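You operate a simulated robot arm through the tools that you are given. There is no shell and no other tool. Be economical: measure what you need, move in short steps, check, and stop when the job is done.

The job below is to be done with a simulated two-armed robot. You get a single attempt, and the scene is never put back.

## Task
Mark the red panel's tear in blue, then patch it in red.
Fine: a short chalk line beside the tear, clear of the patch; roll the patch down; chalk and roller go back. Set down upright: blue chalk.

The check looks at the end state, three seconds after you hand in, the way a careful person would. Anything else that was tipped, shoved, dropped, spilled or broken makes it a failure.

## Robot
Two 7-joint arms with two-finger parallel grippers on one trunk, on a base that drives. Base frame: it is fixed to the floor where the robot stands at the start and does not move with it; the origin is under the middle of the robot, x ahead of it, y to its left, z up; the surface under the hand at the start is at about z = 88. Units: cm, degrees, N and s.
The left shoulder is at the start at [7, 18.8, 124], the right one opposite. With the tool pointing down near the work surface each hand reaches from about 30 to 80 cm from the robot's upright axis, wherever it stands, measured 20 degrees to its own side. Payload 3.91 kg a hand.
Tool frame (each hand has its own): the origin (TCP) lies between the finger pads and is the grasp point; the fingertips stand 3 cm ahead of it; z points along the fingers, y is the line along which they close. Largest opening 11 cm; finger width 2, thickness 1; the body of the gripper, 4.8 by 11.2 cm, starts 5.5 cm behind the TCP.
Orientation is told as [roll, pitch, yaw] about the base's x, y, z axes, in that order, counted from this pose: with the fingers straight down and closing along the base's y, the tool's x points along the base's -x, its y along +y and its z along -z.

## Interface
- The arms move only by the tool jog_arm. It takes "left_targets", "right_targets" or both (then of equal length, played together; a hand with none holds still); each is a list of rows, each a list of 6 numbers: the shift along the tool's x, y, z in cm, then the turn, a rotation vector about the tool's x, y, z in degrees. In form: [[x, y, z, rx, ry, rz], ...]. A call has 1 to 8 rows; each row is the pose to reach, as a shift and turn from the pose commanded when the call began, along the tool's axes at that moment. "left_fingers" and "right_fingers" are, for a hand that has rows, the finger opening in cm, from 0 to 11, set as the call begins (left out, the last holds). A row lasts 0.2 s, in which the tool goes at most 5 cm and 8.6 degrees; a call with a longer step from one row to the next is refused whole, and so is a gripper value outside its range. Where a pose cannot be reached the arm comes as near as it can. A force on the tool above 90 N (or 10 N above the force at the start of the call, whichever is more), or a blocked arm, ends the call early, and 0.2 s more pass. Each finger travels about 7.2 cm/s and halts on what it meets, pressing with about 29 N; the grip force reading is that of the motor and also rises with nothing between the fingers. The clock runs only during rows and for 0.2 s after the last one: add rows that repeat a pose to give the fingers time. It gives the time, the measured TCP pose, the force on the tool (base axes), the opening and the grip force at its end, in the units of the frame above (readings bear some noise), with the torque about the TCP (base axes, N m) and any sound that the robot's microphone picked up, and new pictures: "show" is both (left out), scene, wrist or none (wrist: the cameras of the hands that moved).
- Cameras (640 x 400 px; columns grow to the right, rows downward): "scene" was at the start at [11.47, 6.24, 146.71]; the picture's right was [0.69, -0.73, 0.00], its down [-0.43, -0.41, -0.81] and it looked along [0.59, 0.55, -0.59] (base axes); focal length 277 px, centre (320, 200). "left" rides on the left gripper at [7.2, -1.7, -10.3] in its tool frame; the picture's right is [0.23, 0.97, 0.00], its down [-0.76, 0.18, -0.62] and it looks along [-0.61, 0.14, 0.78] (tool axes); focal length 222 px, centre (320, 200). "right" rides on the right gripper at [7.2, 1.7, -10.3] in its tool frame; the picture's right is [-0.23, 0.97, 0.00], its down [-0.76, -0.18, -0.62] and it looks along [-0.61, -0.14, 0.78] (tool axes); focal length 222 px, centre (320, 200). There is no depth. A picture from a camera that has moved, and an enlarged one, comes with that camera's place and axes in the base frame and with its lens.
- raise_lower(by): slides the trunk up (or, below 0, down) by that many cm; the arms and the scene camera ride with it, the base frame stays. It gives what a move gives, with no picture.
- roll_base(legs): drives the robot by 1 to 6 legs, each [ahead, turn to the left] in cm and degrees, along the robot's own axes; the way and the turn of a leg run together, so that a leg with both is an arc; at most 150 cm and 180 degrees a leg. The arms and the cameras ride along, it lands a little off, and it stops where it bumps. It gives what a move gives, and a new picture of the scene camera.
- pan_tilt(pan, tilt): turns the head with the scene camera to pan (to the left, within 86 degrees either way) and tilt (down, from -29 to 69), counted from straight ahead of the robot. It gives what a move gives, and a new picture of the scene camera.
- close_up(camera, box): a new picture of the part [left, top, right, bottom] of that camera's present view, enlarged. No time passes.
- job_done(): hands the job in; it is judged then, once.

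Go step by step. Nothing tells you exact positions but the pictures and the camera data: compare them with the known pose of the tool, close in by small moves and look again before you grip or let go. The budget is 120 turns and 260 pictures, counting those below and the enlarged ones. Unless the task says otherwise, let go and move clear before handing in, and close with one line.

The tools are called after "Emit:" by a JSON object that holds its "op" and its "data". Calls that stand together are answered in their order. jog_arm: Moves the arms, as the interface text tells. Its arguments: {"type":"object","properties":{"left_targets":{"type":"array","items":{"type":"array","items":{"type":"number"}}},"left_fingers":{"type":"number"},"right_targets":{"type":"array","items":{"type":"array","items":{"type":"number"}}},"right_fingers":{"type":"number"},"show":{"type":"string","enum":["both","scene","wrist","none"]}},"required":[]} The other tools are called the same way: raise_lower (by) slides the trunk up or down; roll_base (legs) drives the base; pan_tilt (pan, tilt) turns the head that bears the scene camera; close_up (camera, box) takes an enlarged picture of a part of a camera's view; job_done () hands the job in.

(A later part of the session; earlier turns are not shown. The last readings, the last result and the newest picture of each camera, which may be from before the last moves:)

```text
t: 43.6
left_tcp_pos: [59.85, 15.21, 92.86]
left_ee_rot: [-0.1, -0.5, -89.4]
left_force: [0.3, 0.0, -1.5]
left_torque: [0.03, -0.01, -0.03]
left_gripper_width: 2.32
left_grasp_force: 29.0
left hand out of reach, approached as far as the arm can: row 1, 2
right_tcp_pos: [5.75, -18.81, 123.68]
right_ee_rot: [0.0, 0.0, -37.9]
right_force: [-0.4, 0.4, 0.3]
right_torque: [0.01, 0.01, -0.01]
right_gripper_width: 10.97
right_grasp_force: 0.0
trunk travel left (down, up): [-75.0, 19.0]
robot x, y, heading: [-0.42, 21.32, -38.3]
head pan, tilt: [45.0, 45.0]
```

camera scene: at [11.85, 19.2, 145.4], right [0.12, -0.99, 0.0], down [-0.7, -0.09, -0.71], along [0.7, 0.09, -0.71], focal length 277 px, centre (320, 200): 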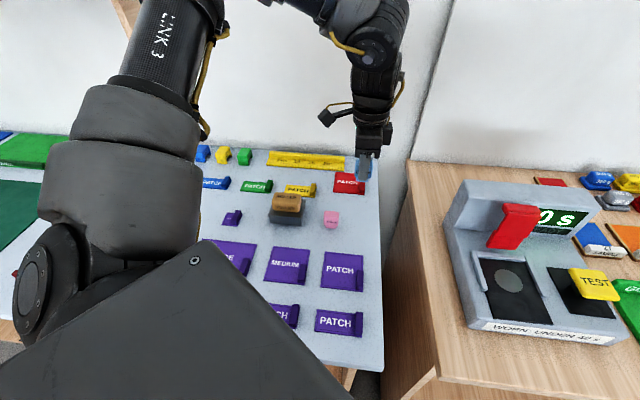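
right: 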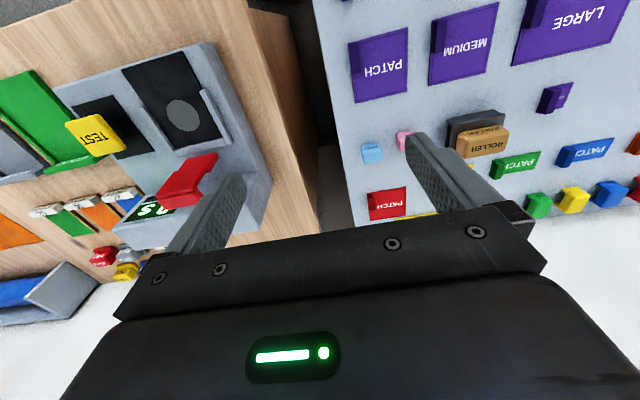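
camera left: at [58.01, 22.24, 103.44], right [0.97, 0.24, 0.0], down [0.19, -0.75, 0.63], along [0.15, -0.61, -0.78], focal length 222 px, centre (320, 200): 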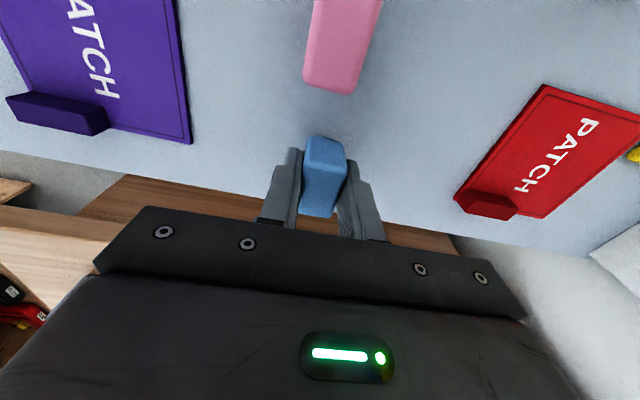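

The arm is at its low limit about 2 mm short, so I'll use the trunk for the rest.

Emit:
{"op": "raise_lower", "data": {"by": -0.2}}

```text
t: 44.1
left_tcp_pos: [59.93, 15.16, 92.66]
left_ee_rot: [-0.1, -0.4, -89.4]
left_force: [0.1, 0.1, -0.4]
left_torque: [0.0, -0.02, -0.04]
left_gripper_width: 2.32
left_grasp_force: 29.0
right_tcp_pos: [5.79, -18.75, 123.46]
right_ee_rot: [0.0, 0.0, -38.0]
right_force: [-0.1, 0.0, 0.9]
right_torque: [0.01, 0.01, -0.03]
right_gripper_width: 10.98
right_grasp_force: 0.2
trunk travel left (down, up): [-74.8, 19.2]
robot x, y, heading: [-0.52, 21.15, -37.6]
head pan, tilt: [45.0, 45.0]
```

Emit:
{"op": "raise_lower", "data": {"by": -0.1}}

```text
t: 44.6
left_tcp_pos: [59.91, 15.18, 92.62]
left_ee_rot: [-0.1, -0.5, -89.4]
left_force: [0.5, 0.5, 3.7]
left_torque: [0.04, 0.02, -0.03]
left_gripper_width: 2.34
left_grasp_force: 28.9
right_tcp_pos: [5.66, -18.76, 123.29]
right_ee_rot: [0.0, 0.1, -38.0]
right_force: [-0.5, -0.6, -0.3]
right_torque: [0.02, 0.01, -0.02]
right_gripper_width: 11.01
right_grasp_force: 0.1
trunk travel left (down, up): [-74.7, 19.3]
robot x, y, heading: [-0.2, 21.09, -37.8]
head pan, tilt: [45.0, 45.0]
```

The chalk is touching down (3.7 N). I release gently and lift clear.

Emit:
{"op": "jog_arm", "data": {"left_targets": [[0, 0, 0, 0, 0, 0], [0, 0, 0, 0, 0, 0], [0, 0, 0, 0, 0, 0]], "left_fingers": 5, "show": "none"}}

Emit:
{"op": "jog_arm", "data": {"left_targets": [[0, 0, -3, 0, 0, 0], [0, 0, -7, 0, 0, 0], [0, 0, -11, 0, 0, 0], [0, 0, -15, 0, 0, 0]], "show": "both"}}

```text
t: 45.4
left_tcp_pos: [59.8, 15.12, 92.45]
left_ee_rot: [-0.1, -0.4, -89.5]
left_force: [0.7, 0.8, 0.4]
left_torque: [0.0, -0.02, -0.03]
left_gripper_width: 5.01
left_grasp_force: 0.2
right_tcp_pos: [5.71, -18.73, 123.31]
right_ee_rot: [0.0, 0.0, -37.9]
right_force: [0.2, -0.8, 0.3]
right_torque: [0.03, 0.01, 0.01]
right_gripper_width: 11.01
right_grasp_force: 0.0
trunk travel left (down, up): [-74.7, 19.3]
robot x, y, heading: [-0.22, 21.05, -38.0]
head pan, tilt: [45.0, 45.0]
```

```text
t: 46.4
left_tcp_pos: [59.64, 15.38, 107.76]
left_ee_rot: [-0.2, -0.5, -89.3]
left_force: [-1.4, -0.7, 0.1]
left_torque: [0.0, -0.04, 0.01]
left_gripper_width: 4.99
left_grasp_force: 0.2
right_tcp_pos: [5.56, -18.83, 123.33]
right_ee_rot: [0.0, -0.1, -37.8]
right_force: [0.4, -0.9, 1.0]
right_torque: [0.01, 0.01, 0.01]
right_gripper_width: 10.99
right_grasp_force: 0.0
trunk travel left (down, up): [-74.7, 19.3]
robot x, y, heading: [-0.09, 21.02, -37.8]
head pan, tilt: [45.0, 45.0]
camera scene: at [11.65, 19.19, 145.11], right [0.12, -0.99, 0.0], down [-0.7, -0.09, -0.71], along [0.7, 0.09, -0.71], focal length 277 px, centre (320, 200)
camera left: at [57.82, 22.53, 118.09], right [0.97, 0.24, 0.0], down [0.19, -0.75, 0.63], along [0.15, -0.61, -0.78], focal length 222 px, centre (320, 200)
```

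scene: 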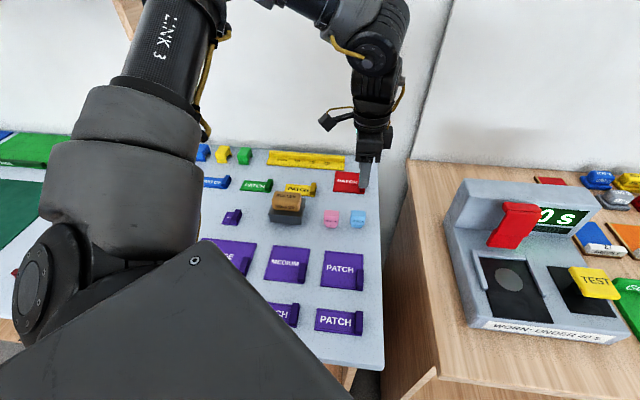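
left: 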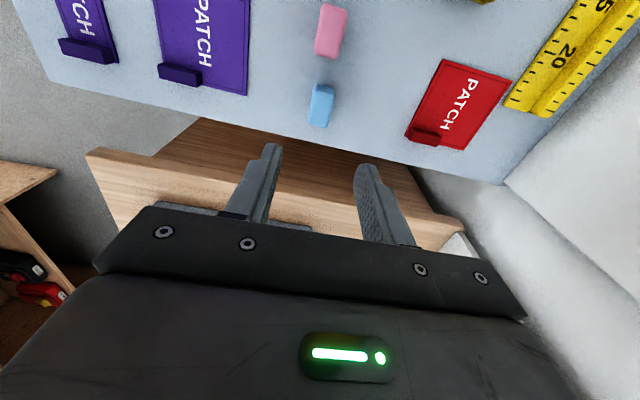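

The chalk stands upright in its place. Next is the red patch, so I'll zoom on its grip tab.

Emit:
{"op": "close_up", "data": {"camera": "left", "box": [390, 50, 520, 160]}}

Emit:
{"op": "close_up", "data": {"camera": "scene", "box": [310, 150, 390, 250]}}

```text
3.64 times, centred on (455, 105) of left
camera zoom: at [57.82, 22.53, 118.09], right [0.97, 0.24, 0.0], down [0.19, -0.75, 0.63], along [0.15, -0.61, -0.78], focal length 808 px, centre (-171, 546)
```

zoom: 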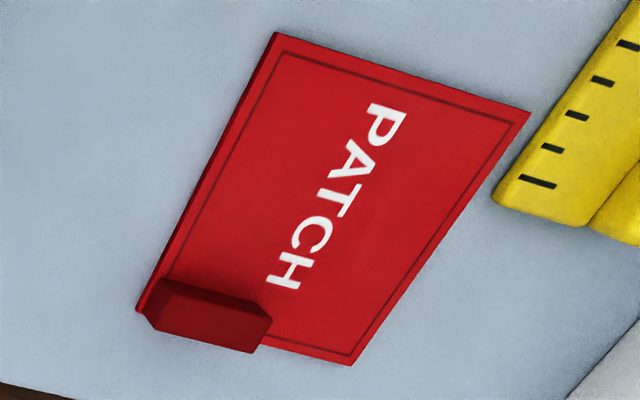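

```text
4.00 times, centred on (350, 200) of scene
camera zoom: at [11.65, 19.19, 145.11], right [0.12, -0.99, 0.0], down [-0.7, -0.09, -0.71], along [0.7, 0.09, -0.71], focal length 1106 px, centre (200, 200)
```

zoom: 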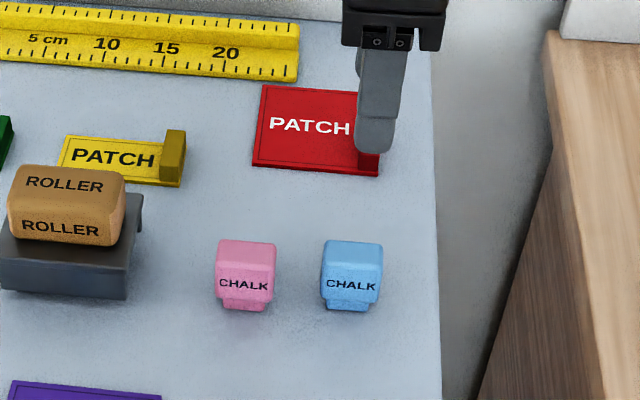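

The patch spans x 72.1–81.5 and y 13.3–22.6. Its tab is at about (74, 14.1), some 4 cm long in x and 2.3 cm tall. I'll lower the trunk a little for reach and move above the tab, fingers closing along x.

Emit:
{"op": "raise_lower", "data": {"by": -4}}

Emit:
{"op": "jog_arm", "data": {"left_targets": [[-0.4, 3.6, 0, 0, 0, -0.2], [-0.7, 7.2, 0, 0, 0, -0.4], [-1, 10.8, 1, 0, 0, -0.6], [-1.3, 14.4, 2, 0, 0, -0.6]], "left_fingers": 7, "show": "wrist"}}

```text
t: 47.2
left_tcp_pos: [59.82, 15.32, 103.63]
left_ee_rot: [-0.1, -0.4, -89.4]
left_force: [0.0, 0.3, 0.8]
left_torque: [-0.01, 0.0, -0.01]
left_gripper_width: 5.0
left_grasp_force: 0.1
right_tcp_pos: [5.71, -18.71, 119.33]
right_ee_rot: [0.0, 0.0, -37.8]
right_force: [-0.6, 0.6, 1.0]
right_torque: [0.01, 0.01, 0.01]
right_gripper_width: 11.01
right_grasp_force: 0.2
trunk travel left (down, up): [-70.7, 23.3]
robot x, y, heading: [-0.28, 21.26, -38.1]
head pan, tilt: [45.0, 45.0]
```

```text
t: 48.2
left_tcp_pos: [73.78, 15.05, 101.6]
left_ee_rot: [-0.2, -0.6, -88.8]
left_force: [0.1, 0.4, -0.3]
left_torque: [0.01, 0.03, 0.03]
left_gripper_width: 6.99
left_grasp_force: 0.0
left hand out of reach, approached as far as the arm can: row 4
right_tcp_pos: [5.92, -18.8, 119.23]
right_ee_rot: [-0.1, 0.1, -37.8]
right_force: [1.2, 0.7, -0.3]
right_torque: [0.01, 0.0, 0.0]
right_gripper_width: 11.0
right_grasp_force: 0.1
trunk travel left (down, up): [-70.7, 23.3]
robot x, y, heading: [-0.43, 20.89, -38.0]
head pan, tilt: [45.0, 45.0]
camera left: at [71.78, 22.22, 111.92], right [0.97, 0.25, 0.0], down [0.19, -0.75, 0.63], along [0.15, -0.61, -0.78], focal length 222 px, centre (320, 200)
```

left: 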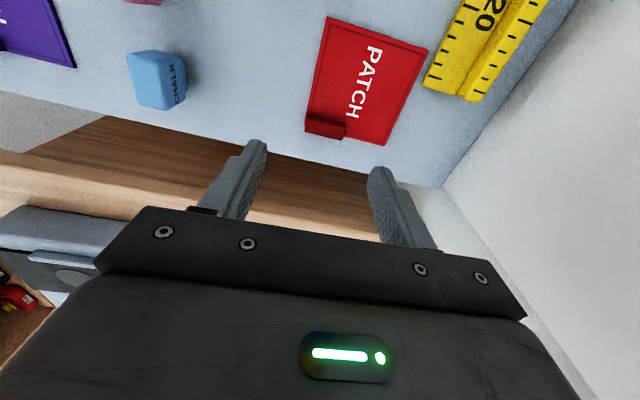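

The hand is at its limit here. I'll pull back and up, turn the base further right, and come in again.

Emit:
{"op": "jog_arm", "data": {"left_targets": [[2.5, -3.2, -1, 0, 0, 0.3], [5, -6.4, -2, 0, 0, 0.6], [7.5, -9.6, -3, 0, 0, 0.9], [10, -12.8, -4, 0, 0, 1.2], [12.5, -16, -5, 0, 0, 1.2], [15, -19, -6, 0, 0, 1.2]], "show": "none"}}

Emit:
{"op": "roll_base", "data": {"legs": [[0, -17]]}}

```text
t: 49.6
left_tcp_pos: [54.11, 29.83, 107.56]
left_ee_rot: [0.0, -0.4, -90.0]
left_force: [0.0, 0.3, 0.3]
left_torque: [0.01, -0.01, -0.03]
left_gripper_width: 6.99
left_grasp_force: 0.2
right_tcp_pos: [5.53, -18.61, 119.32]
right_ee_rot: [0.0, -0.1, -38.0]
right_force: [-0.6, 1.4, -0.4]
right_torque: [-0.02, 0.0, -0.01]
right_gripper_width: 10.98
right_grasp_force: 0.1
trunk travel left (down, up): [-70.7, 23.3]
robot x, y, heading: [-0.19, 21.24, -37.8]
head pan, tilt: [45.0, 45.0]
```

```text
t: 51.0
left_tcp_pos: [54.54, 13.38, 107.54]
left_ee_rot: [-0.1, -0.5, -106.9]
left_force: [0.1, 0.3, 0.7]
left_torque: [-0.01, 0.01, 0.02]
left_gripper_width: 6.97
left_grasp_force: 0.0
right_tcp_pos: [-6.01, -18.72, 119.28]
right_ee_rot: [-0.1, 0.1, -54.8]
right_force: [-0.5, 1.2, -0.3]
right_torque: [0.0, 0.0, 0.02]
right_gripper_width: 10.99
right_grasp_force: 0.0
trunk travel left (down, up): [-70.7, 23.3]
robot x, y, heading: [-0.09, 21.03, -54.9]
head pan, tilt: [45.0, 45.0]
camera scene: at [10.76, 15.8, 141.1], right [-0.17, -0.99, 0.0], down [-0.7, 0.12, -0.71], along [0.7, -0.12, -0.71], focal length 277 px, centre (320, 200)
```

scene: 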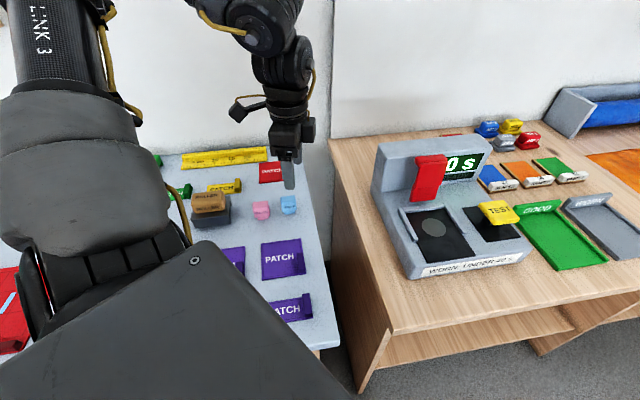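

Now I come in above the tab again with yaw −90.

Emit:
{"op": "jog_arm", "data": {"left_targets": [[1.3, 3.7, 0, 0, 0, -3.5], [2.6, 7.4, 1, 0, 0, -7], [3.8, 11.1, 2, 0, 0, -10.5], [5.1, 14.8, 4, 0, 0, -14], [6.34, 18.45, 6, 0, 0, -16.9], [6.34, 18.45, 6, 0, 0, -16.9]], "show": "wrist"}}

```text
t: 52.4
left_tcp_pos: [74.09, 13.98, 101.58]
left_ee_rot: [-0.2, -0.4, -90.0]
left_force: [0.3, 1.0, -0.2]
left_torque: [0.03, -0.02, 0.02]
left_gripper_width: 6.99
left_grasp_force: 0.0
right_tcp_pos: [-6.21, -18.79, 119.3]
right_ee_rot: [0.0, 0.1, -54.7]
right_force: [-0.6, 0.0, 0.4]
right_torque: [0.0, -0.01, 0.01]
right_gripper_width: 10.98
right_grasp_force: 0.1
trunk travel left (down, up): [-70.7, 23.3]
robot x, y, heading: [-0.31, 20.66, -54.7]
head pan, tilt: [45.0, 45.0]
camera left: at [72.23, 21.3, 111.91], right [0.97, 0.23, 0.0], down [0.18, -0.76, 0.63], along [0.14, -0.61, -0.78], focal length 222 px, centre (320, 200)
```

left: 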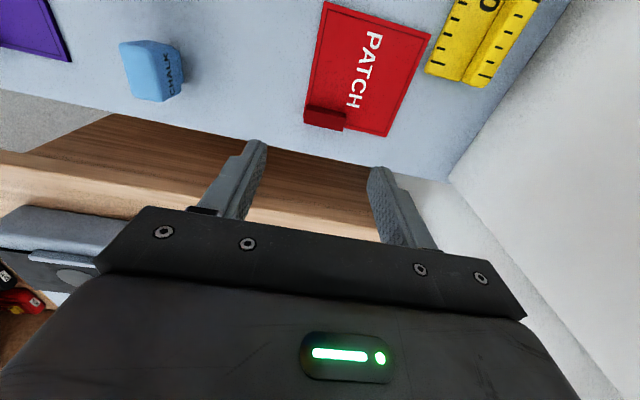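

Emit:
{"op": "close_up", "data": {"camera": "left", "box": [290, 80, 410, 150]}}

```text
5.33 times, centred on (350, 115) of left
camera zoom: at [72.23, 21.3, 111.91], right [0.97, 0.23, 0.0], down [0.18, -0.76, 0.63], along [0.14, -0.61, -0.78], focal length 1185 px, centre (160, 653)
```

zoom: 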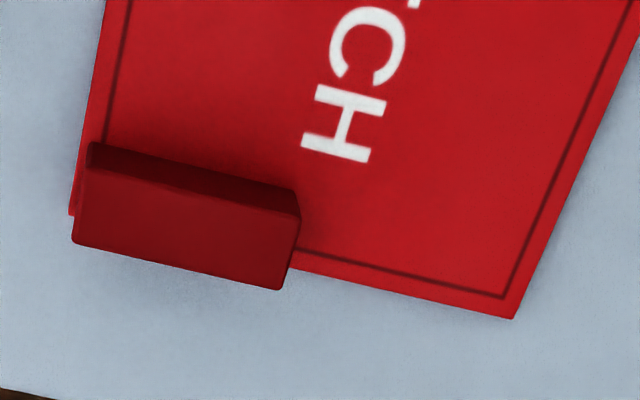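

The tab centre is at (74.3, 14.2) and the patch centre at (76.9, 18.0). I descend with the fingers at 7 cm.

Emit:
{"op": "jog_arm", "data": {"left_targets": [[0.1, 0.1, 3, 0, 0, 0], [0.2, 0.2, 6, 0, 0, 0], [0.2, 0.2, 8, 0, 0, 0], [0.2, 0.2, 9.2, 0, 0, 0]], "left_fingers": 6, "show": "both"}}

```text
t: 53.4
left_tcp_pos: [74.24, 14.15, 92.13]
left_ee_rot: [-0.2, -0.4, -90.1]
left_force: [-0.3, -1.0, 0.1]
left_torque: [0.0, 0.0, -0.02]
left_gripper_width: 5.98
left_grasp_force: 0.1
right_tcp_pos: [-6.01, -18.69, 119.29]
right_ee_rot: [-0.1, -0.1, -54.8]
right_force: [-0.1, 0.3, -0.2]
right_torque: [-0.01, -0.02, 0.02]
right_gripper_width: 11.0
right_grasp_force: 0.0
trunk travel left (down, up): [-70.7, 23.3]
robot x, y, heading: [-0.03, 21.07, -54.5]
head pan, tilt: [45.0, 45.0]
camera scene: at [10.77, 15.76, 141.1], right [-0.17, -0.99, 0.0], down [-0.7, 0.12, -0.71], along [0.7, -0.12, -0.71], focal length 277 px, centre (320, 200)
camera left: at [72.42, 21.43, 102.5], right [0.97, 0.23, -0.01], down [0.18, -0.76, 0.63], along [0.14, -0.61, -0.78], focal length 222 px, centre (320, 200)
```

scene: 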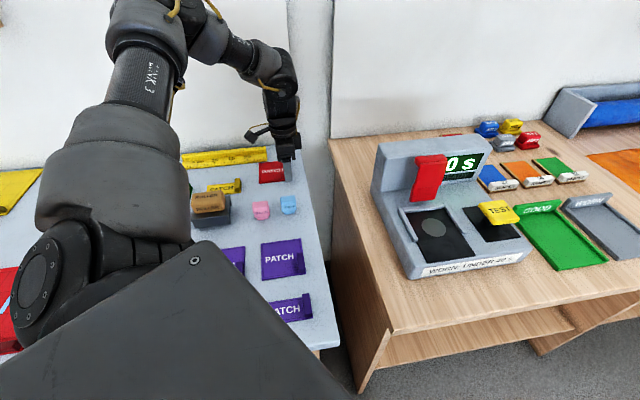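
left: 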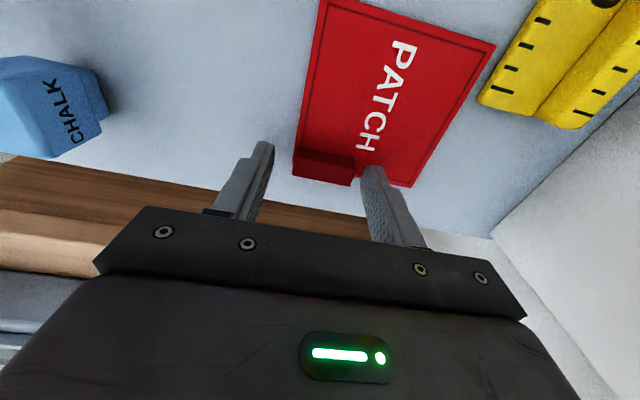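

The fingers straddle the tab. I lower 3 mm more and close.

Emit:
{"op": "jog_arm", "data": {"left_targets": [[0, 0, 0.3, 0, 0, 0], [0, 0, 0.3, 0, 0, 0]], "show": "none"}}

Emit:
{"op": "jog_arm", "data": {"left_targets": [[0, 0, 0, 0, 0, 0], [0, 0, 0, 0, 0, 0], [0, 0, 0, 0, 0, 0]], "left_fingers": 0, "show": "wrist"}}

```text
t: 54.0
left_tcp_pos: [74.09, 14.16, 91.94]
left_ee_rot: [0.0, -0.4, -90.0]
left_force: [-0.2, -0.2, 0.6]
left_torque: [0.03, 0.02, 0.01]
left_gripper_width: 6.0
left_grasp_force: 0.0
right_tcp_pos: [-6.13, -18.71, 119.32]
right_ee_rot: [0.0, 0.0, -54.8]
right_force: [0.4, 0.2, -0.6]
right_torque: [0.0, 0.03, -0.01]
right_gripper_width: 10.99
right_grasp_force: 0.1
trunk travel left (down, up): [-70.7, 23.3]
robot x, y, heading: [-0.16, 20.75, -54.8]
head pan, tilt: [45.0, 45.0]
```

```text
t: 54.8
left_tcp_pos: [74.17, 14.22, 91.96]
left_ee_rot: [-0.2, -0.4, -90.0]
left_force: [0.4, -0.1, 0.4]
left_torque: [-0.02, -0.02, -0.01]
left_gripper_width: 3.94
left_grasp_force: 29.2
right_tcp_pos: [-6.12, -18.87, 119.33]
right_ee_rot: [0.0, 0.1, -54.7]
right_force: [-0.6, 0.1, 0.1]
right_torque: [-0.02, -0.04, 0.03]
right_gripper_width: 10.99
right_grasp_force: 0.1
trunk travel left (down, up): [-70.7, 23.3]
robot x, y, heading: [-0.29, 21.05, -54.6]
head pan, tilt: [45.0, 45.0]
camera left: at [72.37, 21.4, 102.27], right [0.97, 0.23, -0.01], down [0.18, -0.76, 0.63], along [0.14, -0.61, -0.78], focal length 222 px, centre (320, 200)
```

left: 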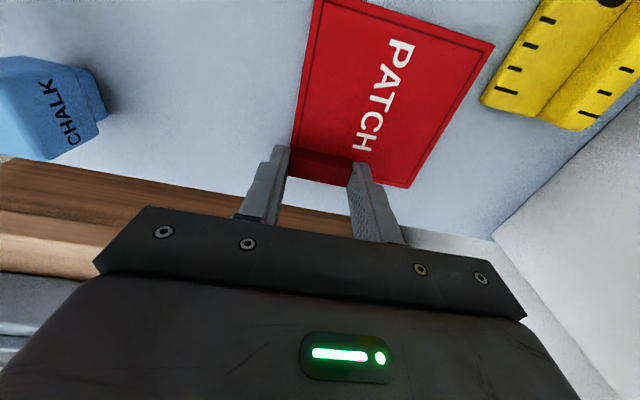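

The tab is gripped at 3.94 cm. I lift straight up, then pull in.

Emit:
{"op": "jog_arm", "data": {"left_targets": [[0, 0, -1, 0, 0, 0], [0, 0, -4, 0, 0, 0], [0, 0, -8, 0, 0, 0], [0, 0, -12, 0, 0, 0], [0, 0, -16, 0, 0, 0]], "show": "both"}}

```text
t: 56.0
left_tcp_pos: [74.18, 14.32, 108.01]
left_ee_rot: [-0.2, -0.4, -90.0]
left_force: [0.4, -0.3, 0.1]
left_torque: [-0.02, 0.03, -0.03]
left_gripper_width: 3.95
left_grasp_force: 29.3
right_tcp_pos: [-6.15, -18.77, 119.26]
right_ee_rot: [0.0, 0.1, -54.7]
right_force: [-0.1, 0.1, 0.6]
right_torque: [0.0, 0.0, 0.0]
right_gripper_width: 10.99
right_grasp_force: 0.0
trunk travel left (down, up): [-70.7, 23.3]
robot x, y, heading: [-0.18, 20.54, -55.0]
head pan, tilt: [45.0, 45.0]
camera scene: at [10.53, 15.76, 141.11], right [-0.17, -0.99, 0.0], down [-0.7, 0.12, -0.71], along [0.7, -0.12, -0.71], focal length 277 px, centre (320, 200)
camera left: at [72.29, 21.58, 118.42], right [0.97, 0.23, 0.0], down [0.18, -0.76, 0.63], along [0.14, -0.61, -0.78], focal length 222 px, centre (320, 200)
```

scene: 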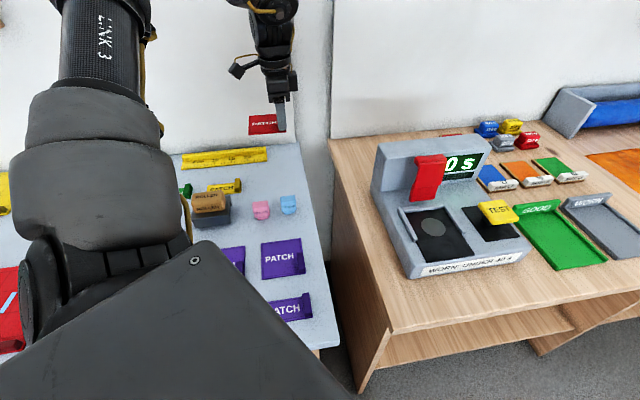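
left: 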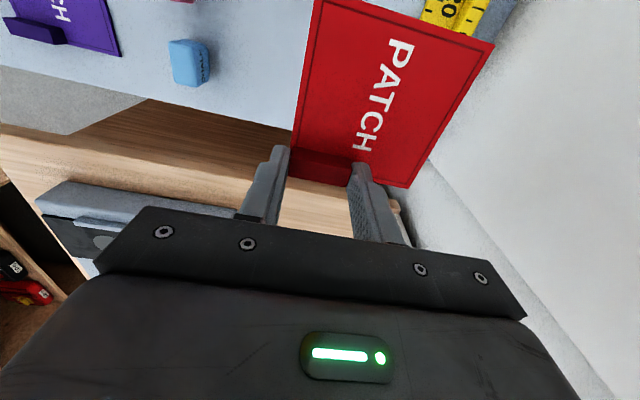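

The patch hangs level. I pull in and turn the base to face the bench squarely.

Emit:
{"op": "jog_arm", "data": {"left_targets": [[1.4, -4, -1, 0, 0, 0], [2.8, -8, -2, 0, 0, 0], [4.2, -12, -3, 0, 0, 0], [5.7, -16, -4, 0, 0, 0]], "show": "none"}}

Emit:
{"op": "roll_base", "data": {"legs": [[0, 54.7]]}}

```text
t: 57.0
left_tcp_pos: [57.93, 20.16, 112.01]
left_ee_rot: [-0.1, -0.5, -90.0]
left_force: [0.1, 1.1, -0.7]
left_torque: [-0.01, -0.03, 0.02]
left_gripper_width: 3.96
left_grasp_force: 28.5
right_tcp_pos: [-6.32, -18.55, 119.4]
right_ee_rot: [-0.1, 0.0, -54.9]
right_force: [-0.9, -0.2, 1.0]
right_torque: [0.0, -0.03, 0.02]
right_gripper_width: 11.02
right_grasp_force: 0.0
trunk travel left (down, up): [-70.7, 23.3]
robot x, y, heading: [-0.37, 21.51, -54.8]
head pan, tilt: [45.0, 45.0]
```

```text
t: 59.8
left_tcp_pos: [34.4, 68.35, 111.91]
left_ee_rot: [-0.3, -0.5, -35.2]
left_force: [0.3, 0.2, 0.2]
left_torque: [-0.01, 0.01, 0.0]
left_gripper_width: 3.94
left_grasp_force: 28.8
right_tcp_pos: [28.86, -6.68, 119.28]
right_ee_rot: [0.0, 0.0, 0.0]
right_force: [-0.3, 0.2, -0.5]
right_torque: [-0.02, 0.01, -0.03]
right_gripper_width: 11.01
right_grasp_force: 0.2
trunk travel left (down, up): [-70.7, 23.3]
robot x, y, heading: [-0.18, 20.92, -0.1]
head pan, tilt: [45.0, 45.0]
camera scene: at [10.54, 26.98, 141.1], right [0.71, -0.71, 0.0], down [-0.5, -0.5, -0.71], along [0.5, 0.5, -0.71], focal length 277 px, centre (320, 200)
```

scene: 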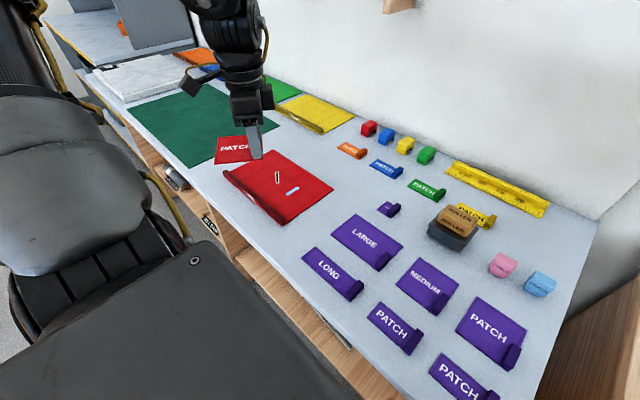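

Now I bring the patch above the tear with yaw 0. The TCP target is (49.1, 76.7), since the patch centre is offset from the tab.

Emit:
{"op": "jog_arm", "data": {"left_targets": [[-1.4, 3.1, 1, 0, 0, -7], [-2.9, 6.1, 3, 0, 0, -14], [-4.3, 9.2, 5, 0, 0, -21], [-5.8, 12.2, 7, 0, 0, -28.1], [-7.2, 15.3, 9, 0, 0, -35.2], [-7.2, 15.3, 9, 0, 0, -35.2]], "show": "both"}}

```text
t: 61.2
left_tcp_pos: [48.88, 76.49, 102.89]
left_ee_rot: [-0.4, -0.2, 0.1]
left_force: [-0.2, -0.3, 0.6]
left_torque: [-0.02, 0.01, 0.03]
left_gripper_width: 3.95
left_grasp_force: 28.9
right_tcp_pos: [28.87, -6.75, 119.31]
right_ee_rot: [0.0, -0.1, 0.0]
right_force: [-0.3, -0.2, -0.4]
right_torque: [0.03, -0.03, -0.04]
right_gripper_width: 10.99
right_grasp_force: 0.0
trunk travel left (down, up): [-70.7, 23.3]
robot x, y, heading: [-0.62, 21.08, -0.1]
head pan, tilt: [45.0, 45.0]
camera scene: at [10.41, 26.97, 141.11], right [0.71, -0.71, 0.0], down [-0.5, -0.5, -0.71], along [0.5, 0.5, -0.71], focal length 277 px, centre (320, 200)
camera left: at [41.44, 74.84, 113.3], right [-0.23, 0.97, -0.01], down [0.76, 0.18, 0.63], along [0.61, 0.14, -0.78], focal length 222 px, centre (320, 200)
```

scene: 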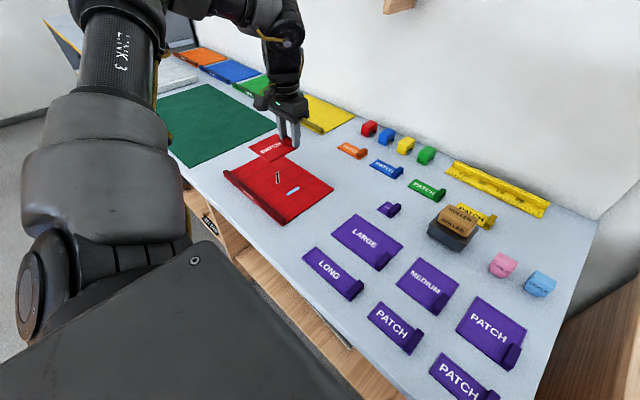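
left: 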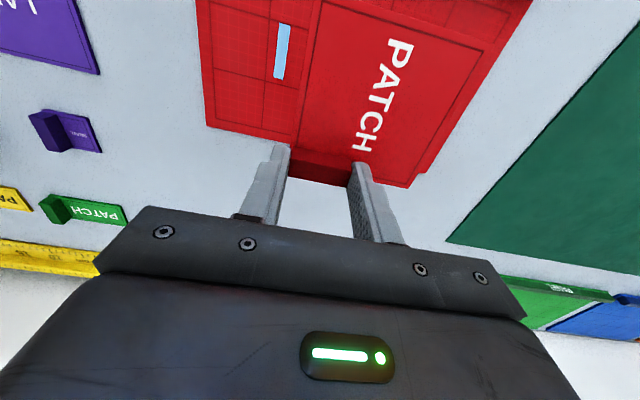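

I'll refine the tear's position against the chalk line, whose place I know from the tool.

Emit:
{"op": "close_up", "data": {"camera": "scene", "box": [220, 125, 340, 225]}}

```text
4.00 times, centred on (280, 175) of scene
camera zoom: at [10.41, 26.97, 141.11], right [0.71, -0.71, 0.0], down [-0.5, -0.5, -0.71], along [0.5, 0.5, -0.71], focal length 1106 px, centre (480, 300)
```

zoom: 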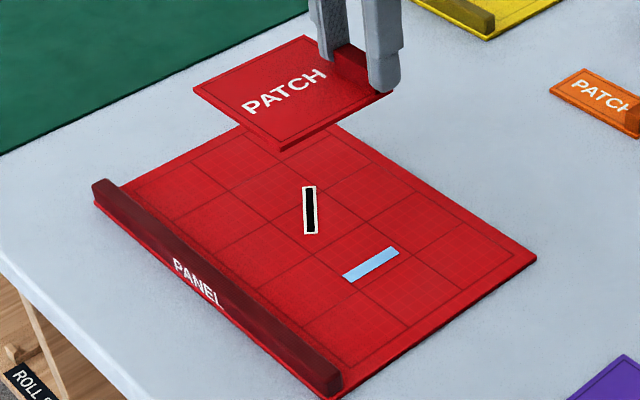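

The tear centre is confirmed at (45.4, 79.4). I make a small correction and lower to just above contact.

Emit:
{"op": "jog_arm", "data": {"left_targets": [[-0.2, 0.1, 4, 0, 0, 0], [-0.4, 0.2, 8, 0, 0, 0], [-0.4, 0.2, 9.8, 0, 0, 0], [-0.4, 0.2, 10, 0, 0, 0]], "show": "scene"}}

Emit:
{"op": "jog_arm", "data": {"left_targets": [[0, 0, 0.25, 0, 0, 0], [0, 0, 0.25, 0, 0, 0]], "show": "none"}}

```text
t: 62.2
left_tcp_pos: [49.49, 76.83, 93.06]
left_ee_rot: [-0.4, -0.2, -0.1]
left_force: [0.5, -1.0, 0.6]
left_torque: [0.02, 0.01, 0.0]
left_gripper_width: 3.98
left_grasp_force: 28.7
right_tcp_pos: [29.01, -6.6, 119.3]
right_ee_rot: [0.0, 0.0, 0.0]
right_force: [-0.2, -0.3, 0.8]
right_torque: [-0.01, 0.02, 0.0]
right_gripper_width: 11.02
right_grasp_force: 0.0
trunk travel left (down, up): [-70.7, 23.3]
robot x, y, heading: [-0.32, 20.48, -0.2]
head pan, tilt: [45.0, 45.0]
camera scene: at [10.56, 27.02, 141.1], right [0.71, -0.71, 0.0], down [-0.5, -0.5, -0.71], along [0.5, 0.5, -0.71], focal length 277 px, centre (320, 200)
```

scene: 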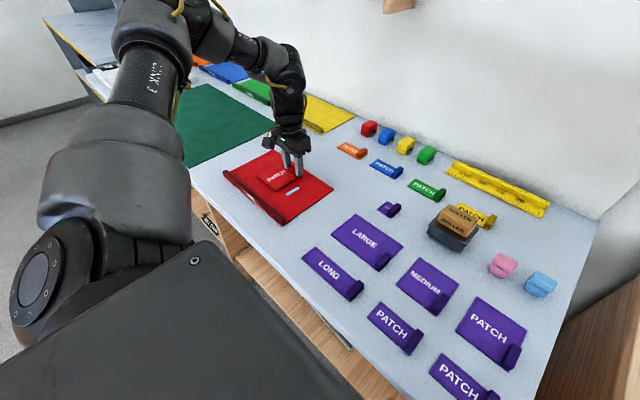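

```text
t: 62.8
left_tcp_pos: [49.43, 76.71, 92.65]
left_ee_rot: [-0.4, -0.2, 0.0]
left_force: [-0.3, 0.0, -0.5]
left_torque: [-0.01, -0.01, -0.01]
left_gripper_width: 3.93
left_grasp_force: 29.2
right_tcp_pos: [28.89, -6.72, 119.23]
right_ee_rot: [0.0, 0.0, 0.1]
right_force: [0.4, -0.8, 0.1]
right_torque: [-0.01, 0.0, -0.01]
right_gripper_width: 11.0
right_grasp_force: 0.0
trunk travel left (down, up): [-70.7, 23.3]
robot x, y, heading: [-0.6, 21.24, 0.2]
head pan, tilt: [45.0, 45.0]
```

Emit:
{"op": "jog_arm", "data": {"left_targets": [[0, 0, 0.2, 0, 0, 0], [0, 0, 0.2, 0, 0, 0]], "show": "wrist"}}

Emit:
{"op": "jog_arm", "data": {"left_targets": [[0, 0, 0.12, 0, 0, 0], [0, 0, 0.12, 0, 0, 0]], "show": "none"}}

Emit:
{"op": "close_up", "data": {"camera": "scene", "box": [220, 125, 340, 225]}}

```text
t: 63.4
left_tcp_pos: [49.51, 76.7, 92.45]
left_ee_rot: [-0.4, -0.2, 0.0]
left_force: [-0.9, -1.4, -0.5]
left_torque: [0.0, 0.01, -0.01]
left_gripper_width: 3.97
left_grasp_force: 28.7
right_tcp_pos: [28.81, -6.65, 119.28]
right_ee_rot: [0.0, 0.0, 0.0]
right_force: [-0.5, -0.1, -0.1]
right_torque: [-0.02, -0.02, -0.03]
right_gripper_width: 10.98
right_grasp_force: 0.0
trunk travel left (down, up): [-70.7, 23.3]
robot x, y, heading: [-0.47, 21.07, -0.1]
head pan, tilt: [45.0, 45.0]
camera left: at [42.02, 75.01, 102.84], right [-0.23, 0.97, -0.01], down [0.76, 0.18, 0.62], along [0.61, 0.14, -0.78], focal length 222 px, centre (320, 200)
```

left: 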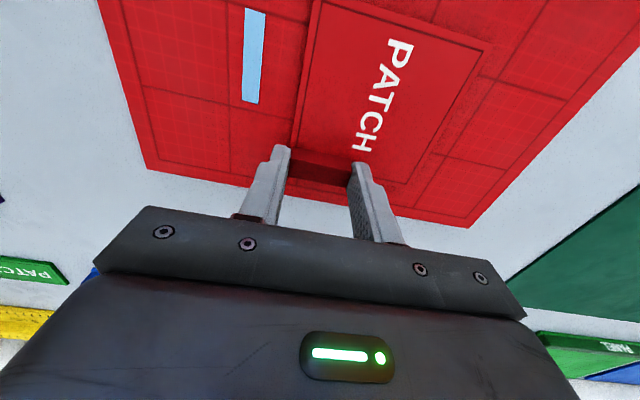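

```text
t: 64.0
left_tcp_pos: [49.46, 76.69, 92.43]
left_ee_rot: [-0.5, -0.3, 0.1]
left_force: [0.5, 1.0, 2.5]
left_torque: [0.19, -0.03, -0.01]
left_gripper_width: 3.93
left_grasp_force: 29.3
right_tcp_pos: [28.85, -6.64, 119.29]
right_ee_rot: [0.1, 0.0, -0.1]
right_force: [0.3, 0.2, -0.3]
right_torque: [-0.02, -0.01, 0.0]
right_gripper_width: 11.0
right_grasp_force: 0.1
trunk travel left (down, up): [-70.7, 23.3]
robot x, y, heading: [-0.29, 20.8, -0.2]
head pan, tilt: [45.0, 45.0]
```

```text
4.00 times, centred on (280, 175) of scene
camera zoom: at [10.53, 26.97, 141.11], right [0.71, -0.71, 0.0], down [-0.5, -0.5, -0.71], along [0.5, 0.5, -0.71], focal length 1106 px, centre (480, 300)
```

zoom: 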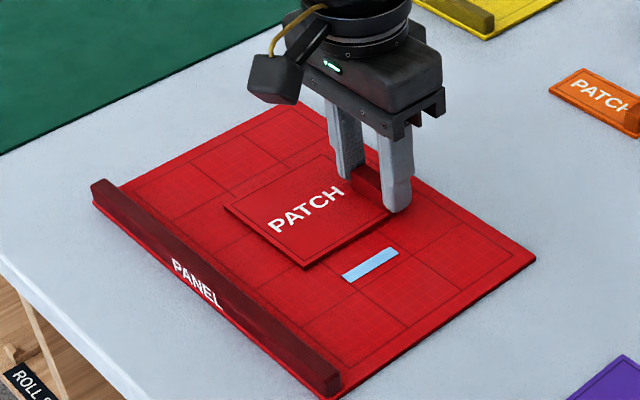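

The patch touches down centred on the tear, clear of the line. I release and lift.

Emit:
{"op": "jog_arm", "data": {"left_targets": [[0, 0, 0, 0, 0, 0], [0, 0, 0, 0, 0, 0], [0, 0, 0, 0, 0, 0]], "left_fingers": 5.5, "show": "none"}}

Emit:
{"op": "jog_arm", "data": {"left_targets": [[0, 0, -3, 0, 0, 0], [0, -1, -7, 0, 0, 0], [0, -5, -10, 0, 0, 0], [0, -9, -13, 0, 0, 0], [0, -13, -15, 0, 0, 0]], "show": "both"}}

```text
t: 64.8
left_tcp_pos: [49.41, 76.49, 92.35]
left_ee_rot: [-0.4, -0.2, 0.0]
left_force: [0.5, -0.1, 0.2]
left_torque: [0.03, 0.0, 0.02]
left_gripper_width: 5.52
left_grasp_force: 0.0
right_tcp_pos: [29.06, -6.67, 119.35]
right_ee_rot: [0.0, 0.0, 0.0]
right_force: [-0.3, 0.1, 0.9]
right_torque: [0.0, -0.01, -0.01]
right_gripper_width: 11.0
right_grasp_force: 0.1
trunk travel left (down, up): [-70.7, 23.3]
robot x, y, heading: [-0.39, 20.87, -0.1]
head pan, tilt: [45.0, 45.0]
```

```text
t: 66.0
left_tcp_pos: [49.2, 63.54, 107.68]
left_ee_rot: [-0.3, -0.1, 0.0]
left_force: [-1.0, 0.2, 0.0]
left_torque: [-0.02, -0.02, 0.01]
left_gripper_width: 5.52
left_grasp_force: 0.1
right_tcp_pos: [28.8, -6.88, 119.34]
right_ee_rot: [0.1, 0.0, -0.1]
right_force: [-0.1, -0.1, -0.6]
right_torque: [0.05, 0.01, -0.01]
right_gripper_width: 11.0
right_grasp_force: 0.1
trunk travel left (down, up): [-70.7, 23.3]
robot x, y, heading: [-0.26, 21.32, -0.1]
head pan, tilt: [45.0, 45.0]
camera scene: at [10.52, 26.78, 141.11], right [0.71, -0.71, 0.0], down [-0.5, -0.5, -0.71], along [0.5, 0.5, -0.71], focal length 277 px, centre (320, 200)
camera left: at [41.87, 61.9, 118.01], right [-0.23, 0.97, -0.01], down [0.76, 0.18, 0.62], along [0.61, 0.14, -0.78], focal length 222 px, centre (320, 200)
```

scene: 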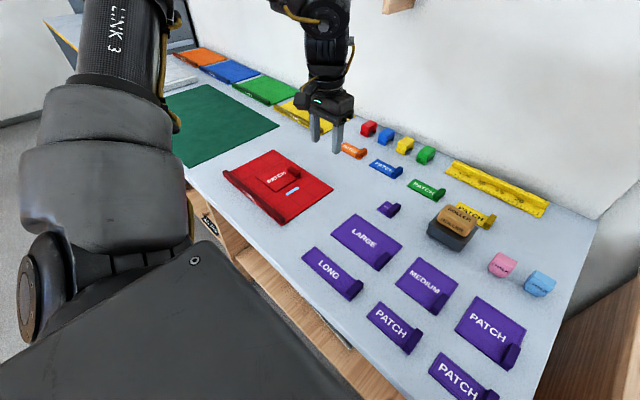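
left: 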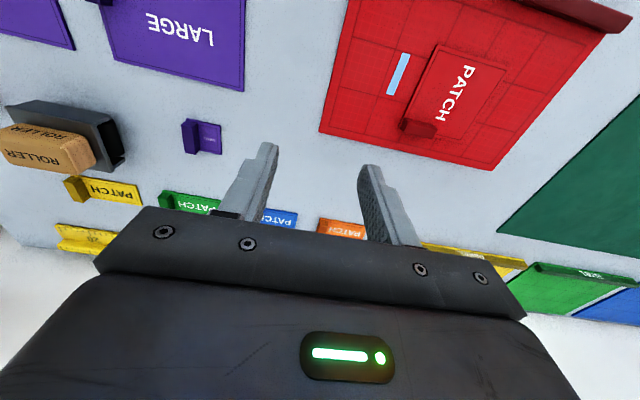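

The patch lies on the tear and the line is visible beside it. Next is the roller; I move over it for a look.

Emit:
{"op": "jog_arm", "data": {"left_targets": [[-1.8, -4.6, -0.5, 0, 0, 0], [-3.5, -9.2, -1, 0, 0, 0], [-5, -13.8, -1.5, 0, 0, 0], [-6.5, -18.4, -2, 0, 0, 0], [-8, -23, -2.5, 0, 0, 0], [-9, -27.5, -3, 0, 0, 0]], "left_fingers": 11, "show": "both"}}

```text
t: 67.4
left_tcp_pos: [51.71, 46.38, 108.32]
left_ee_rot: [-0.8, -0.5, 0.0]
left_force: [-0.5, -0.2, 0.1]
left_torque: [0.01, 0.0, 0.03]
left_gripper_width: 11.0
left_grasp_force: 0.0
left hand out of reach, approached as far as the arm can: row 4, 5, 6
right_tcp_pos: [28.99, -6.68, 119.28]
right_ee_rot: [-0.1, -0.1, 0.0]
right_force: [-0.1, -0.6, -0.1]
right_torque: [0.01, -0.01, 0.0]
right_gripper_width: 10.98
right_grasp_force: 0.1
trunk travel left (down, up): [-70.7, 23.3]
robot x, y, heading: [-0.21, 20.97, -0.2]
head pan, tilt: [45.0, 45.0]
camera scene: at [10.62, 27.0, 141.09], right [0.71, -0.71, 0.0], down [-0.5, -0.5, -0.71], along [0.5, 0.5, -0.71], focal length 277 px, centre (320, 200)
camera left: at [44.27, 44.73, 118.71], right [-0.23, 0.97, -0.02], down [0.76, 0.19, 0.63], along [0.61, 0.13, -0.78], focal length 222 px, centre (320, 200)
```

scene: 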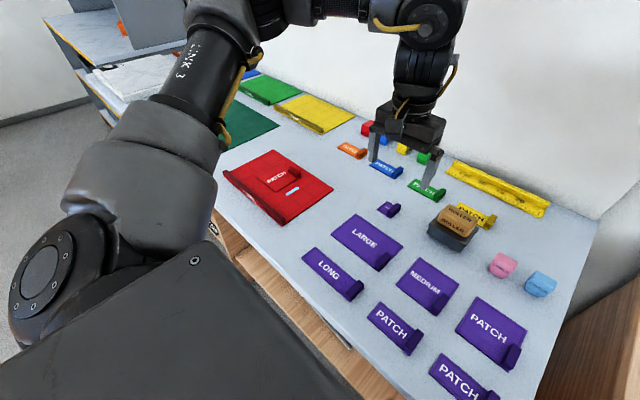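
left: 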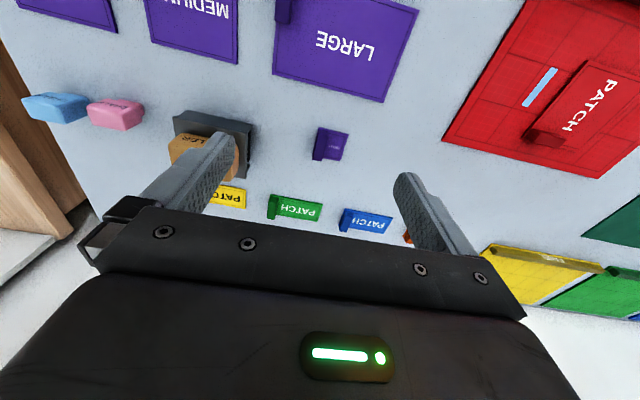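

The squared yaw isn't reachable here, so I'll use the same approach as for the chalk: turn the base right, then come over the roller with yaw −90.

Emit:
{"op": "roll_base", "data": {"legs": [[0, -38]]}}

```text
t: 69.6
left_tcp_pos: [56.35, 9.17, 108.26]
left_ee_rot: [-1.0, -0.6, -37.8]
left_force: [0.4, -0.5, -0.1]
left_torque: [-0.02, 0.01, 0.0]
left_gripper_width: 11.01
left_grasp_force: 0.1
right_tcp_pos: [5.77, -18.7, 119.4]
right_ee_rot: [0.0, -0.1, -37.8]
right_force: [1.0, 0.5, 0.9]
right_torque: [0.01, -0.01, -0.03]
right_gripper_width: 11.01
right_grasp_force: 0.0
trunk travel left (down, up): [-70.7, 23.3]
robot x, y, heading: [-0.03, 21.21, -38.0]
head pan, tilt: [45.0, 45.0]
camera scene: at [11.84, 19.2, 141.1], right [0.13, -0.99, 0.0], down [-0.7, -0.09, -0.71], along [0.7, 0.09, -0.71], focal length 277 px, centre (320, 200)
```

scene: 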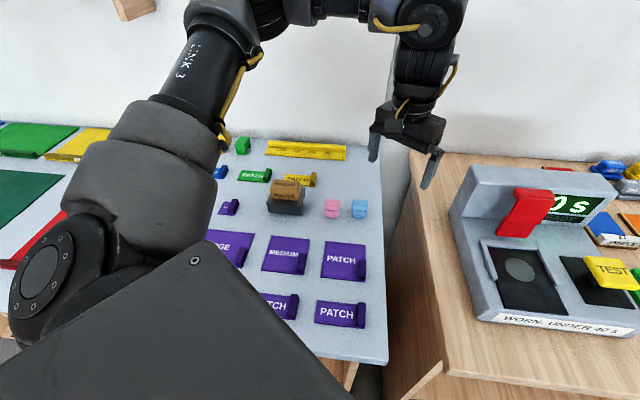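

Emit:
{"op": "jog_arm", "data": {"left_targets": [[1.6, 3.2, -0.3, 0, 0, 7.5], [3.3, 6.4, -0.6, 0, 0, 15], [4.9, 9.6, -0.9, 0, 0, 22.4], [6.6, 12.8, -1.2, 0, 0, 29.9], [8.2, 16, -1.5, 0, 0, 37.4], [9.9, 19.2, -1.8, 0, 0, 44.8], [11.5, 22.4, -2, 0, 0, 52.2], [11.5, 22.4, -2, 0, 0, 52.2]], "left_fingers": 8, "show": "both"}}

```text
t: 71.4
left_tcp_pos: [60.94, 33.95, 109.89]
left_ee_rot: [-0.3, -1.0, -90.0]
left_force: [-0.5, -0.4, -0.4]
left_torque: [0.03, 0.0, 0.0]
left_gripper_width: 8.02
left_grasp_force: 0.0
right_tcp_pos: [5.74, -18.73, 119.29]
right_ee_rot: [0.1, 0.0, -37.9]
right_force: [-0.4, -0.3, 0.3]
right_torque: [0.0, 0.03, 0.04]
right_gripper_width: 10.97
right_grasp_force: 0.0
trunk travel left (down, up): [-70.7, 23.3]
robot x, y, heading: [0.34, 20.69, -38.0]
head pan, tilt: [45.0, 45.0]
camera scene: at [11.84, 19.08, 141.1], right [0.12, -0.99, 0.0], down [-0.7, -0.09, -0.71], along [0.7, 0.09, -0.71], focal length 277 px, centre (320, 200)
camera left: at [59.16, 41.21, 120.13], right [0.97, 0.23, -0.01], down [0.18, -0.75, 0.64], along [0.14, -0.62, -0.77], focal length 222 px, centre (320, 200)
```

scene: 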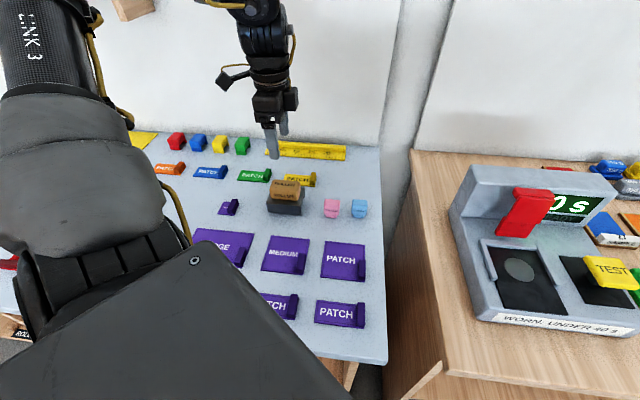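
left: 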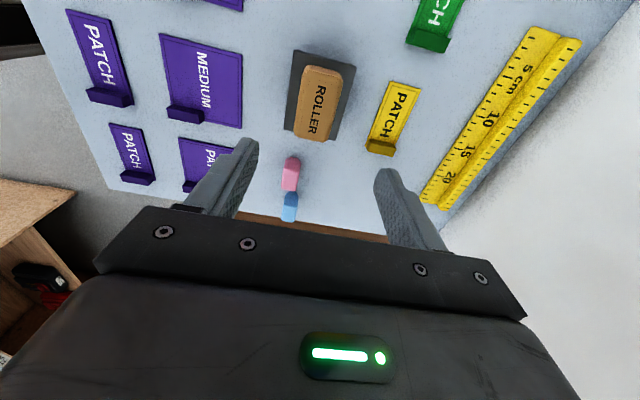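

Emit:
{"op": "close_up", "data": {"camera": "left", "box": [260, 40, 380, 150]}}

Emit:
{"op": "close_up", "data": {"camera": "scene", "box": [250, 165, 330, 225]}}

```text
3.64 times, centred on (320, 95) of left
camera zoom: at [59.16, 41.21, 120.13], right [0.97, 0.23, -0.01], down [0.18, -0.75, 0.64], along [0.14, -0.62, -0.77], focal length 808 px, centre (320, 582)
```

zoom: 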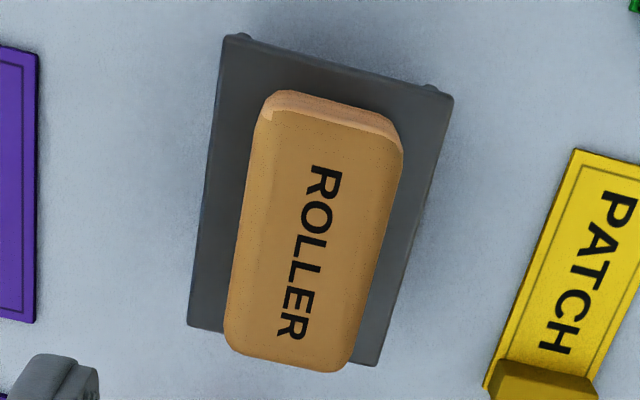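

```text
6.67 times, centred on (290, 195) of scene
camera zoom: at [11.84, 19.08, 141.1], right [0.12, -0.99, 0.0], down [-0.7, -0.09, -0.71], along [0.7, 0.09, -0.71], focal length 1844 px, centre (520, 233)
```

zoom: 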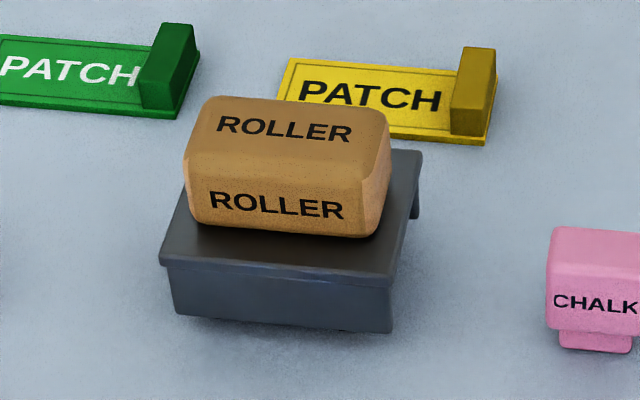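

The roller is a rounded block about 4.2 cm across in x and 7.5 cm long in y, lying on a small stand (top z≈91), centred near (60.5, 33.8). I go down to just above it and check.

Emit:
{"op": "jog_arm", "data": {"left_targets": [[-0.1, -0.2, 4, 1, 0, 0], [-0.2, -0.45, 8, 1, 0, 0], [-0.2, -0.45, 10.5, 1, 0, 0]], "left_fingers": 7, "show": "both"}}

Emit:
{"op": "close_up", "data": {"camera": "scene", "box": [240, 145, 340, 225]}}

```text
t: 72.2
left_tcp_pos: [60.41, 33.62, 99.53]
left_ee_rot: [-1.1, -1.0, -90.0]
left_force: [0.0, 0.2, -0.2]
left_torque: [0.0, -0.01, 0.01]
left_gripper_width: 7.04
left_grasp_force: 0.0
right_tcp_pos: [5.9, -18.77, 119.33]
right_ee_rot: [0.1, 0.0, -37.8]
right_force: [-0.1, 0.2, -0.2]
right_torque: [0.04, -0.01, 0.0]
right_gripper_width: 11.0
right_grasp_force: 0.0
trunk travel left (down, up): [-70.7, 23.3]
robot x, y, heading: [-0.15, 21.15, -37.8]
head pan, tilt: [45.0, 45.0]
camera scene: at [11.83, 19.18, 141.1], right [0.13, -0.99, 0.0], down [-0.7, -0.09, -0.71], along [0.7, 0.09, -0.71], focal length 277 px, centre (320, 200)
camera left: at [58.86, 40.87, 109.7], right [0.97, 0.23, -0.02], down [0.19, -0.75, 0.63], along [0.13, -0.62, -0.77], focal length 222 px, centre (320, 200)
```

scene: 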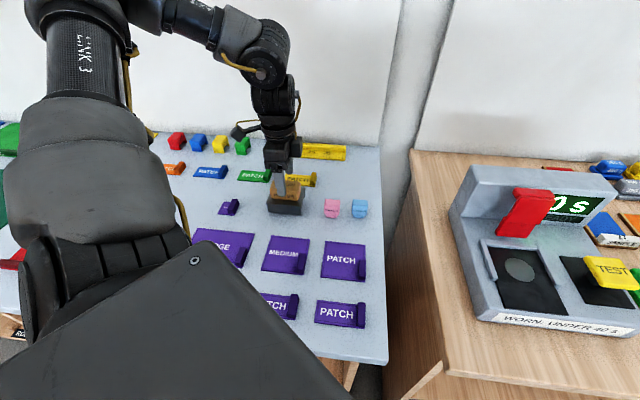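
left: 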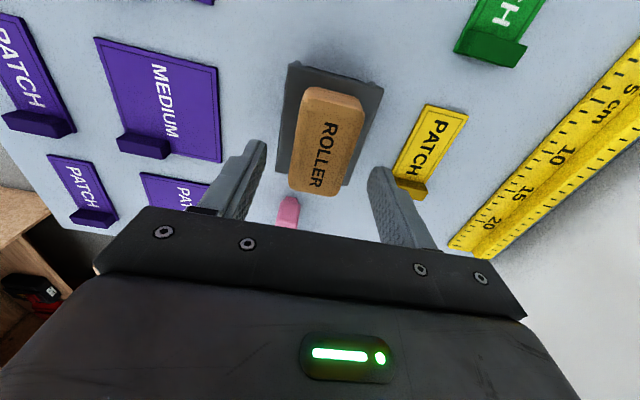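

```text
5.00 times, centred on (290, 185) of scene
camera zoom: at [11.83, 19.18, 141.1], right [0.13, -0.99, 0.0], down [-0.7, -0.09, -0.71], along [0.7, 0.09, -0.71], focal length 1383 px, centre (470, 275)
```

zoom: 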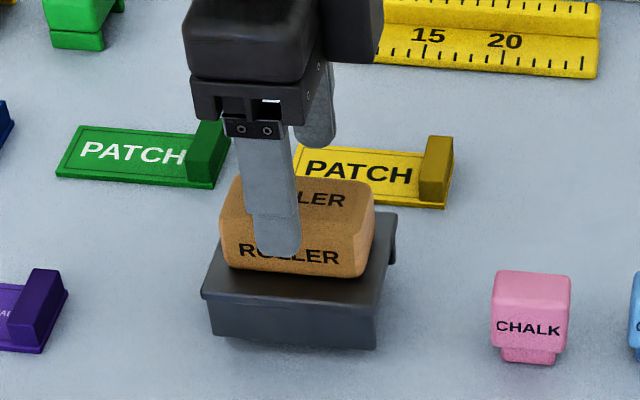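

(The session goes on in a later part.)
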